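You operate a simulated robot arm through the tools that you are given. There is no shell and no other tool. Be economical: measure what you need, move in short steps, check, and stop when the job is done.

You run a simulated robot arm. Do the job below in one go: nothing can be reset, and whatever is moved stays where it is left.

Task
Fetch the tea bag packet and stand it on the white plate on the cream worktop by the toaster.

The check looks at the end state, three seconds after you hand in, the way a careful person would. Anything else that was tipped, shoved, dropped, spilled or broken makes it a failure.

Robot
A 6-joint arm with a two-finger parallel gripper, fixed in place. Base frame: the origin is at the foot of the arm, x ahead of it, y to its left, z up; the work surface is at about z = 0. Lengths are in m, angles in degrees, forces in N, time in s.
With the tool pointing down near the work surface it reaches from about 0.16 to 0.42 m from the base axis. Its first joint turns from -66.0 to 66.0 degrees. Payload 1.57 kg.
The TCP is the grasp point between the finger pads, 0.03 m short of the fingertips. In the tool frame z runs along the fingers and y along their closing line. The gripper opens to 0.08 m. The fingers are 0.017 m wide and 0.012 m thick; the gripper's body (0.04 by 0.082 m) begins 0.08 m behind the TCP.
Orientation is that of the tool frame in the base frame, as a unit quaternion [x, y, z, w]. With the fingers straight down and closing along the base's y, the tool's x points along the base's -x, its y along +y and its z along -z.

Tools
- The arm moves only by the tool nudge_tool. Its argument "deltas" is a list that holds one entry, the list of rows, each a list of 5 numbers: the shift along the tool's x, y, z in m, then the turn about the tool's z in degrees, then the gripper command, from -1 (fully open) to 1 (shut), values between in proportion. In form: [[[x, y, z, twist, jaw], ...]]. A call has 1 to 8 rows; each row shifts and turns the commanded pose from where the row before left it, along the tool's axes as they then stand. Each row takes 0.2 s and may step no farther than 0.05 m and 8.6 degrees from the row before; otherwise, or with a gripper value out of range, the whole call is refused. A pose out of reach is approached as far as the arm can. The call stops where the force on the tool passes 40 N (or 10 N more than at its start, if that is more) or the arm is blocked; 0.2 s more then pass. The fingers move at their own pace (about 0.153 m/s each) and stop on an object; they squeeze with about 33 N. The grip force told is the motor's: it shows also when the fingers shut on nothing. Time passes only in rows, and 0.2 s behind the last, so rows that do not move let the fingers close. The reply holds the time, the measured pose of the TCP, the force on the tool along the base axes, the opening and the grip force, in the units named above and with some noise.
- Cameras (640 x 400 px; columns grow to the right, rows downward): "scene" is fixed at [0.0381, -0.3187, 0.4305]; the picture's right is [0.92, -0.40, 0.00], its down [-0.20, -0.45, -0.87] and it looks along [0.35, 0.80, -0.49] (base axes); focal length 328 px, centre (320, 200). "wrist" rides on the gripper at [0.072, -0.007, -0.122] in the tool frame; the picture's right is [0.09, 1.00, 0.00], its down [-0.84, 0.08, -0.54] and it looks along [-0.54, 0.05, 0.84] (tool axes); focal length 238 px, centre (320, 200). There is no depth. A picture from a camera that has moved, and an enlarged one, comes with that camera's place and axes in the base frame and with its lens.
- capture(camera): a new picture of that camera. It takes no simulated time.
- enlarge(camera, box): a new picture of the part [left, top, right, bottom] of that camera's present view, enlarged. It takes no simulated time.
- hand_in(): hands the job in; it is judged then, once.

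Work in short steps. Places have to be worked out from the pictures, the camera data and where the tool is seen: move nearer, look again, correct. Check each grasp and each placing, and mend what went wrong. You have 90 turns and 46 pictures in all, those below and enlarged ones among them. Open the gripper and draw the arm clear of the work before you hand the job in, unless the task says otherwise; then end with one line.

The tools are called after ">>>" by a JSON object that holds its "fn" and its "kwargs". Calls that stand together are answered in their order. nudge_tool: Moves the arm, as the interface text tells. Its arguments: {"type":"object","properties":{"deltas":{"type":"array","items":{"type":"array","items":{"type":"array","items":{"type":"number"}}}}},"required":["deltas"]} The other tools are called the same way: capture (camera) takes a picture; enlarge (camera, box) takes an enlarged picture of a part of a camera's view; hand_in () hands the job in.

At the start:

```text
time_s: 0.0
position: [0.2004, 0.1125, 0.2937]
tool_rot: [0.0, 1.0, -0.001, 0.0]
wrist_force: [-0.5, 0.6, -0.2]
finger_gap: 0.0802
gripper_force: 0.1
```

scene: 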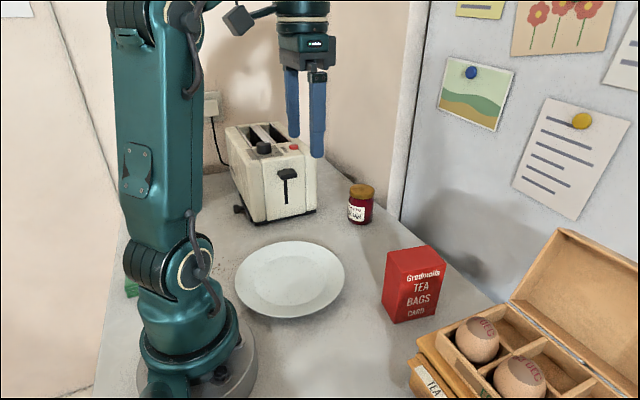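
wrist: 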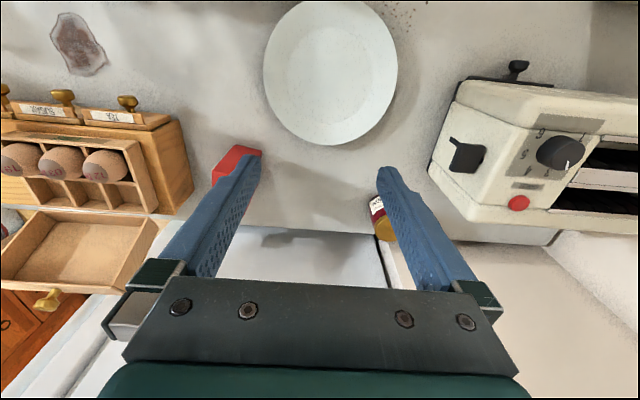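

The packet is the red box in front of the arm and the plate is to its left. I'll enlarge both to measure them.

>>> {"fn": "enlarge", "kwargs": {"camera": "scene", "box": [360, 230, 460, 330]}}

>>> {"fn": "enlarge", "kwargs": {"camera": "scene", "box": [220, 170, 380, 330]}}

```text
4.00 times, centred on (410, 280) of scene
camera zoom: at [0.0381, -0.3187, 0.4305], right [0.92, -0.4, 0.0], down [-0.2, -0.45, -0.87], along [0.35, 0.8, -0.49], focal length 1310 px, centre (-40, -120)
```

zoom: 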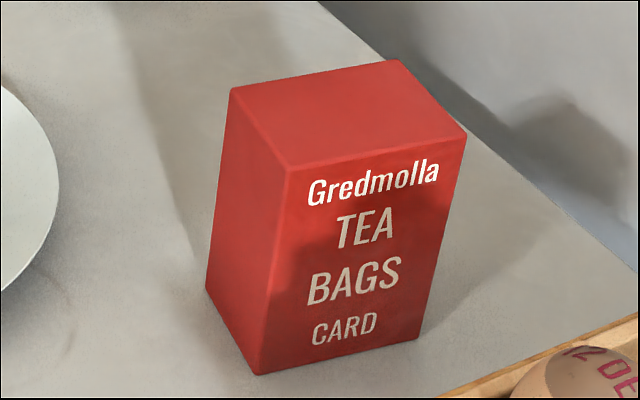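

```text
2.50 times, centred on (300, 250) of scene
camera zoom: at [0.0381, -0.3187, 0.4305], right [0.92, -0.4, 0.0], down [-0.2, -0.45, -0.87], along [0.35, 0.8, -0.49], focal length 819 px, centre (370, 75)
```

zoom: 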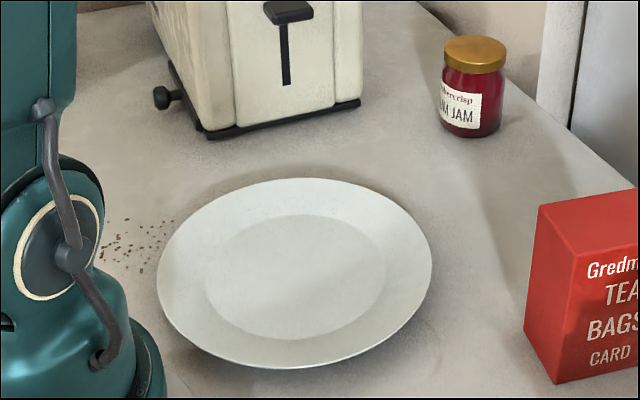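

From the scene view, the packet is about 0.072 × 0.046 × 0.108 m, centred near (0.331, -0.018) and yawed about -8°. The plate is centred near (0.169, 0.12). I'll go above the packet at a safe height, turn the gripper to match, and look.

>>> {"fn": "nudge_tool", "kwargs": {"deltas": [[[-0.0327, -0.0326, 0.0135, 0, -1], [-0.0327, -0.0326, 0.0135, 0, -1], [-0.0327, -0.0326, 0.0135, 0, -1], [-0.0327, -0.0326, 0.0135, 0, -1], [0, 0, 0, 8.2, -1], [0, 0, 0, 0, -1]]]}}

>>> {"fn": "capture", "kwargs": {"camera": "wrist"}}

>>> {"fn": "capture", "kwargs": {"camera": "scene"}}

```text
time_s: 1.4
position: [0.3301, -0.0189, 0.2414]
tool_rot: [0.072, 0.997, 0.0, 0.001]
wrist_force: [-0.4, -0.1, 0.2]
finger_gap: 0.0802
gripper_force: 0.1
```

```text
41 pictures are left
camera wrist: at [0.2587, -0.0134, 0.3637], right [0.05, 1.0, 0.0], down [0.84, -0.04, 0.54], along [0.54, -0.03, -0.84], focal length 238 px, centre (320, 200)
```

wrist: 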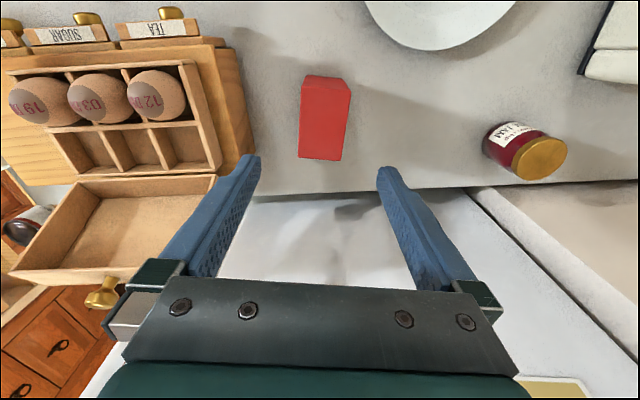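

```text
40 pictures are left
```

scene: 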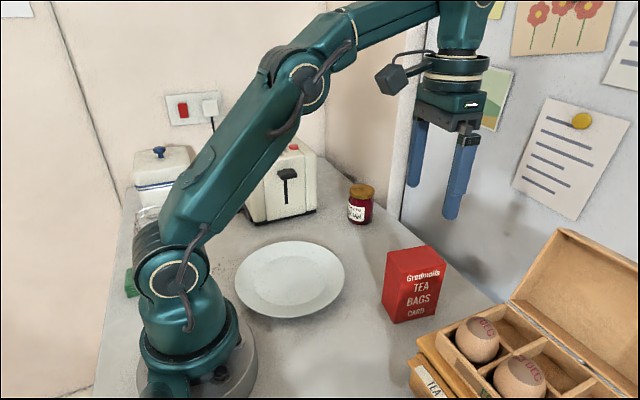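

The packet sits between the finger lines, as expected. I'll enlarge the wrist view to refine its place and yaw.

>>> {"fn": "enlarge", "kwargs": {"camera": "wrist", "box": [220, 50, 420, 190]}}

```text
2.86 times, centred on (320, 120) of wrist
camera zoom: at [0.2587, -0.0134, 0.3637], right [0.05, 1.0, 0.0], down [0.84, -0.04, 0.54], along [0.54, -0.03, -0.84], focal length 681 px, centre (320, 429)
```

zoom: 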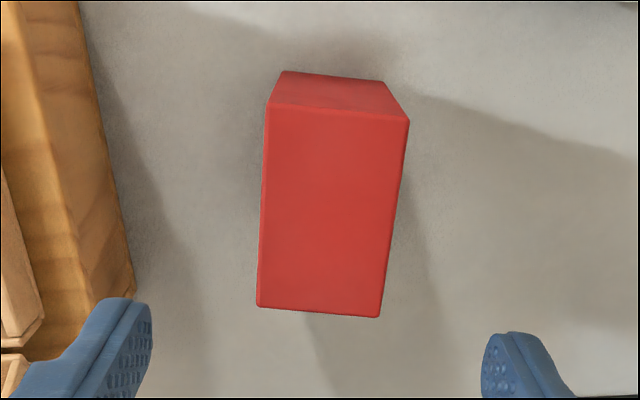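

Both views agree on a centre of about (0.331, -0.016), yaw -8° and top at about 0.108. The fingers have roughly 3.5 cm of clearance from the wooden box. I'll shift 3 mm and go down to z ≈ 0.072.

>>> {"fn": "nudge_tool", "kwargs": {"deltas": [[[-0.0005, 0.003, 0.02, 0, -1], [0, 0, 0.03, 0, -1], [0, 0, 0.03, 0, -1], [0, 0, 0.03, 0, -1], [0, 0, 0.03, 0, -1], [0, 0, 0.029, 0, -1], [0, 0, 0, 0, -1]]]}}

>>> {"fn": "capture", "kwargs": {"camera": "wrist"}}

>>> {"fn": "enlarge", "kwargs": {"camera": "scene", "box": [340, 180, 500, 340]}}

```text
time_s: 3.0
position: [0.3315, -0.0149, 0.0712]
tool_rot: [0.072, 0.997, -0.001, 0.0]
wrist_force: [-0.9, -0.3, 0.0]
finger_gap: 0.08
gripper_force: 0.1
```

```text
38 pictures are left
camera wrist: at [0.2603, -0.0102, 0.1938], right [0.05, 1.0, 0.0], down [0.84, -0.04, 0.54], along [0.54, -0.03, -0.84], focal length 238 px, centre (320, 200)
```

wrist: 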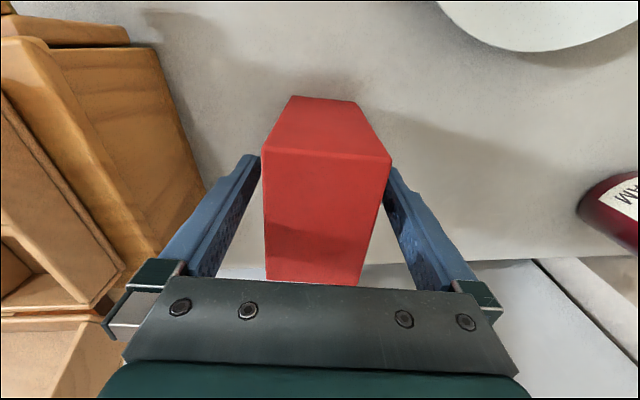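

```text
2.50 times, centred on (420, 260) of scene
camera zoom: at [0.0381, -0.3187, 0.4305], right [0.92, -0.4, 0.0], down [-0.2, -0.45, -0.87], along [0.35, 0.8, -0.49], focal length 819 px, centre (70, 50)
```

zoom: 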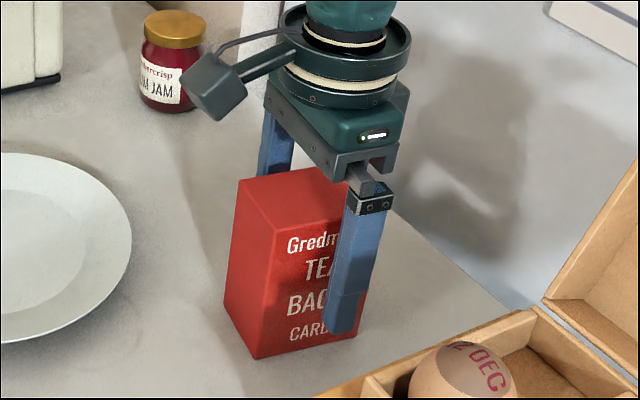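

The fingers straddle the packet with no contact. I'll close gradually, limiting the squeeze in case the card is delicate.

>>> {"fn": "nudge_tool", "kwargs": {"deltas": [[[0, 0, 0, 0, -0.6], [0, 0, 0, 0, -0.3], [0, 0, 0, 0, -0.2], [0, 0, 0, 0, -0.15], [0, 0, 0, 0, -0.15]]]}}

```text
time_s: 4.2
position: [0.3334, -0.0156, 0.0711]
tool_rot: [0.071, 0.997, 0.0, 0.0]
wrist_force: [0.1, 0.9, -0.2]
finger_gap: 0.0491
gripper_force: 33.4
```

The fingers stopped at 0.049 m, which matches the packet's width, with a 33 N grip. Now I'll lift slowly.

>>> {"fn": "nudge_tool", "kwargs": {"deltas": [[[0, 0, -0.01, 0, 0], [0, 0, -0.02, 0, 0], [0, 0, -0.03, 0, 0], [0, 0, -0.03, 0, 0], [0, 0, 0, 0, 0]]]}}

>>> {"fn": "capture", "kwargs": {"camera": "scene"}}

```text
time_s: 5.4
position: [0.3304, -0.0125, 0.1611]
tool_rot: [0.073, 0.997, -0.001, 0.0]
wrist_force: [-0.3, 1.2, 0.0]
finger_gap: 0.0491
gripper_force: 33.2
```

```text
36 pictures are left
```

scene: 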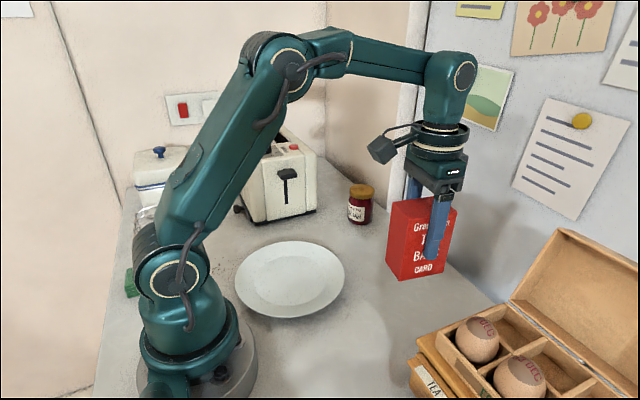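

The packet is held and upright, with its bottom at about z = 0.09. I'll untwist and carry it above the plate centre.

>>> {"fn": "nudge_tool", "kwargs": {"deltas": [[[0, 0, 0, -8.2, 0], [0.0268, 0.0221, 0, 0, 0], [0.0268, 0.0221, 0, 0, 0], [0.0268, 0.0221, 0, 0, 0], [0.0268, 0.0221, 0, 0, 0], [0.0268, 0.0221, 0, 0, 0], [0.0268, 0.0221, 0, 0, 0], [0, 0, 0, 0, 0]]]}}

>>> {"fn": "capture", "kwargs": {"camera": "wrist"}}

>>> {"fn": "capture", "kwargs": {"camera": "scene"}}

```text
time_s: 7.2
position: [0.1686, 0.12, 0.1604]
tool_rot: [0.001, 1.0, 0.0, 0.0]
wrist_force: [0.4, -0.7, 0.0]
finger_gap: 0.0493
gripper_force: 32.8
```

```text
35 pictures are left
camera wrist: at [0.0972, 0.1131, 0.2834], right [-0.09, 1.0, 0.0], down [0.84, 0.08, 0.54], along [0.54, 0.05, -0.84], focal length 238 px, centre (320, 200)
```

wrist: 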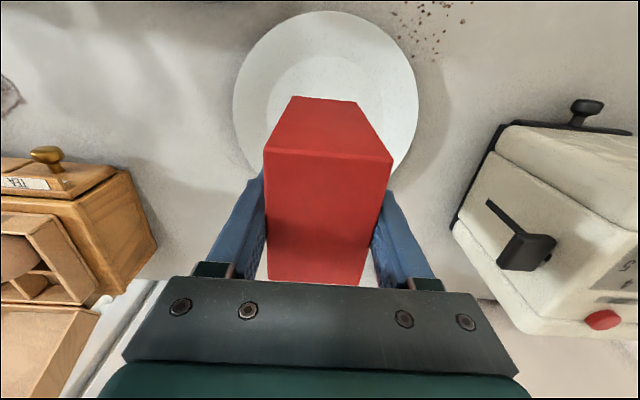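

```text
34 pictures are left
```

scene: 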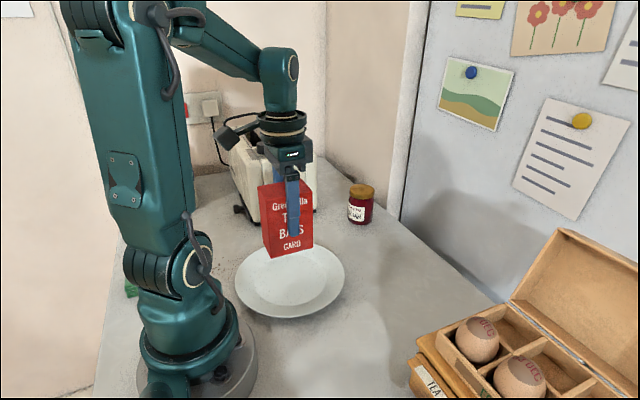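

The packet is centred over the plate, which I put at (0.168, 0.12). I'll lower until its bottom is just above the plate, then feel for contact in small steps.

>>> {"fn": "nudge_tool", "kwargs": {"deltas": [[[0, 0, 0.025, 0, 0], [0, 0, 0.025, 0, 0], [0, 0, 0.018, 0, 0], [0, 0, 0, 0, 0]]]}}

>>> {"fn": "enlarge", "kwargs": {"camera": "scene", "box": [220, 170, 380, 330]}}

```text
time_s: 8.2
position: [0.1697, 0.1183, 0.0943]
tool_rot: [0.0, 1.0, 0.0, 0.0]
wrist_force: [1.4, 0.1, -0.7]
finger_gap: 0.049
gripper_force: 33.0
```

```text
2.50 times, centred on (300, 250) of scene
camera zoom: at [0.0381, -0.3187, 0.4305], right [0.92, -0.4, 0.0], down [-0.2, -0.45, -0.87], along [0.35, 0.8, -0.49], focal length 819 px, centre (370, 75)
```

zoom: 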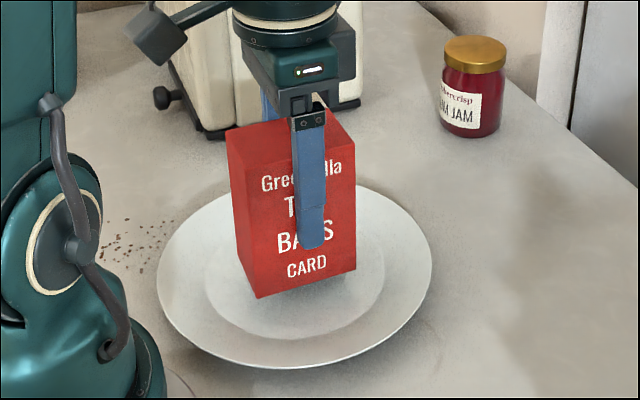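

The packet is centred over the flat of the plate, still about 1.5 cm above it. I'll go down in 3 mm steps.

>>> {"fn": "nudge_tool", "kwargs": {"deltas": [[[0, 0, 0.003, 0, 0], [0, 0, 0.003, 0, 0], [0, 0, 0.003, 0, 0], [0, 0, 0, 0, 0]]]}}

```text
time_s: 9.2
position: [0.1694, 0.117, 0.0863]
tool_rot: [0.0, 1.0, 0.0, -0.001]
wrist_force: [0.2, -0.3, -0.4]
finger_gap: 0.0491
gripper_force: 32.9
```

No contact yet, so I'll continue in smaller steps.

>>> {"fn": "nudge_tool", "kwargs": {"deltas": [[[0, 0, 0.002, 0, 0], [0, 0, 0.002, 0, 0], [0, 0, 0.001, 0, 0], [0, 0, 0, 0, 0]]]}}

>>> {"fn": "enlarge", "kwargs": {"camera": "scene", "box": [220, 170, 380, 330]}}

```text
time_s: 10.2
position: [0.1699, 0.1178, 0.0798]
tool_rot: [0.0, 1.0, 0.0, -0.001]
wrist_force: [0.0, 1.1, -0.1]
finger_gap: 0.0491
gripper_force: 32.5
```

```text
2.50 times, centred on (300, 250) of scene
camera zoom: at [0.0381, -0.3187, 0.4305], right [0.92, -0.4, 0.0], down [-0.2, -0.45, -0.87], along [0.35, 0.8, -0.49], focal length 819 px, centre (370, 75)
```

zoom: 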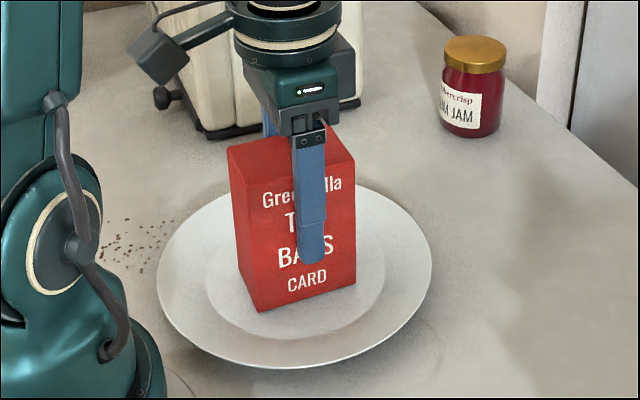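

Still no contact force, so I'll go on in 1 mm steps.

>>> {"fn": "nudge_tool", "kwargs": {"deltas": [[[0, 0, 0.001, 0, 0], [0, 0, 0.001, 0, 0], [0, 0, 0, 0, 0]]]}}

```text
time_s: 11.0
position: [0.1708, 0.1182, 0.078]
tool_rot: [0.0, 1.0, 0.0, -0.001]
wrist_force: [-5.1, 0.2, 20.4]
finger_gap: 0.0492
gripper_force: 33.0
```

The force has risen to 20 N, so the packet is on the plate. I'll ease off slightly and open slowly.

>>> {"fn": "nudge_tool", "kwargs": {"deltas": [[[0, 0, -0.0008, 0, 0], [0, 0, 0, 0, -0.2], [0, 0, 0, 0, -0.3], [0, 0, 0, 0, -0.5], [0, 0, 0, 0, -0.8], [0, 0, 0, 0, -0.8]]]}}

>>> {"fn": "enlarge", "kwargs": {"camera": "scene", "box": [220, 170, 380, 330]}}

>>> {"fn": "capture", "kwargs": {"camera": "wrist"}}

```text
time_s: 12.4
position: [0.17, 0.1172, 0.0778]
tool_rot: [0.0, 1.0, -0.001, 0.0]
wrist_force: [-0.5, -0.3, 0.4]
finger_gap: 0.0719
gripper_force: 0.1
```

```text
2.50 times, centred on (300, 250) of scene
camera zoom: at [0.0381, -0.3187, 0.4305], right [0.92, -0.4, 0.0], down [-0.2, -0.45, -0.87], along [0.35, 0.8, -0.49], focal length 819 px, centre (370, 75)
```

zoom: 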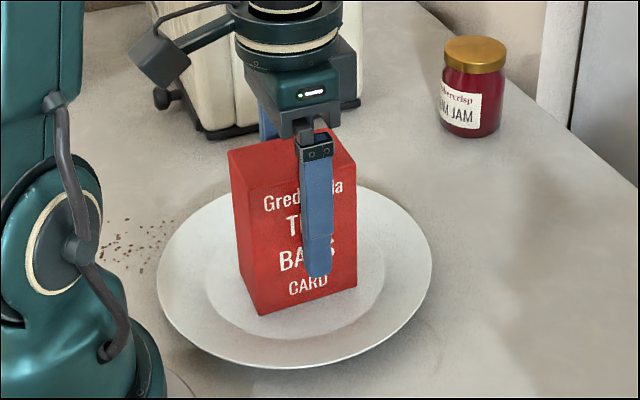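

```text
30 pictures are left
camera wrist: at [0.0987, 0.1113, 0.2013], right [-0.09, 1.0, 0.0], down [0.84, 0.08, 0.54], along [0.54, 0.05, -0.84], focal length 238 px, centre (320, 200)
```

wrist: 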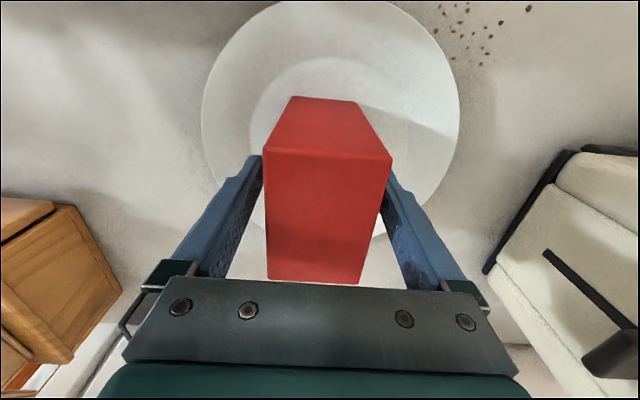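

The packet stands free on the plate and the fingers are clear of it. I'll open fully, go straight up and check.

>>> {"fn": "nudge_tool", "kwargs": {"deltas": [[[0, 0, 0, 0, -1], [0, 0, -0.02, 0, -1], [0, 0, -0.04, 0, -1], [0, 0, -0.04, 0, -1], [0, 0, -0.04, 0, -1], [0, 0, -0.04, 0, -1], [0, 0, -0.03, 0, -1], [0, 0, 0, 0, -1]]]}}

>>> {"fn": "capture", "kwargs": {"camera": "scene"}}

>>> {"fn": "capture", "kwargs": {"camera": "wrist"}}

```text
time_s: 14.2
position: [0.1696, 0.1199, 0.2897]
tool_rot: [0.0, 1.0, -0.001, 0.0]
wrist_force: [0.8, -0.4, 0.8]
finger_gap: 0.0803
gripper_force: 0.1
```

```text
29 pictures are left
```

scene: 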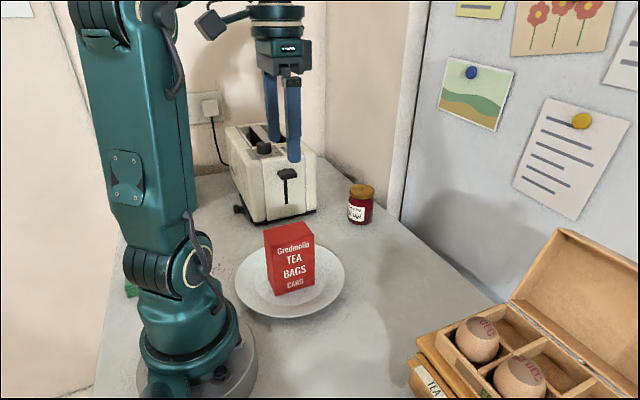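

```text
28 pictures are left
camera wrist: at [0.0977, 0.1134, 0.413], right [-0.09, 1.0, 0.0], down [0.84, 0.08, 0.54], along [0.54, 0.05, -0.84], focal length 238 px, centre (320, 200)
```

wrist: 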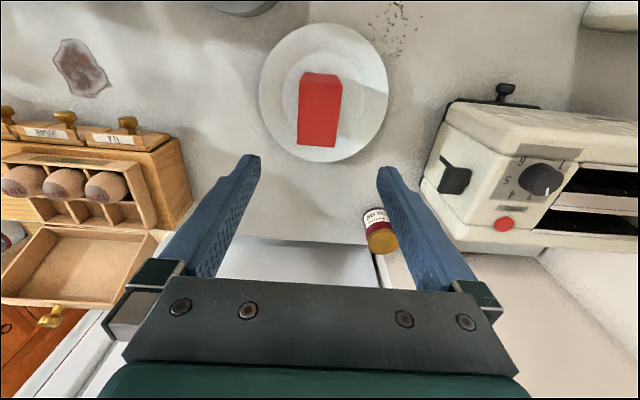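

The packet stands upright in the middle of the plate, nothing else has moved, and the arm is clear with the gripper open. I'll hand in.

>>> {"fn": "hand_in", "kwargs": {}}

```text
The job is handed in.
```

The tea bag packet is standing upright in the middle of the white plate, nothing else in view was disturbed, and the job is handed in.
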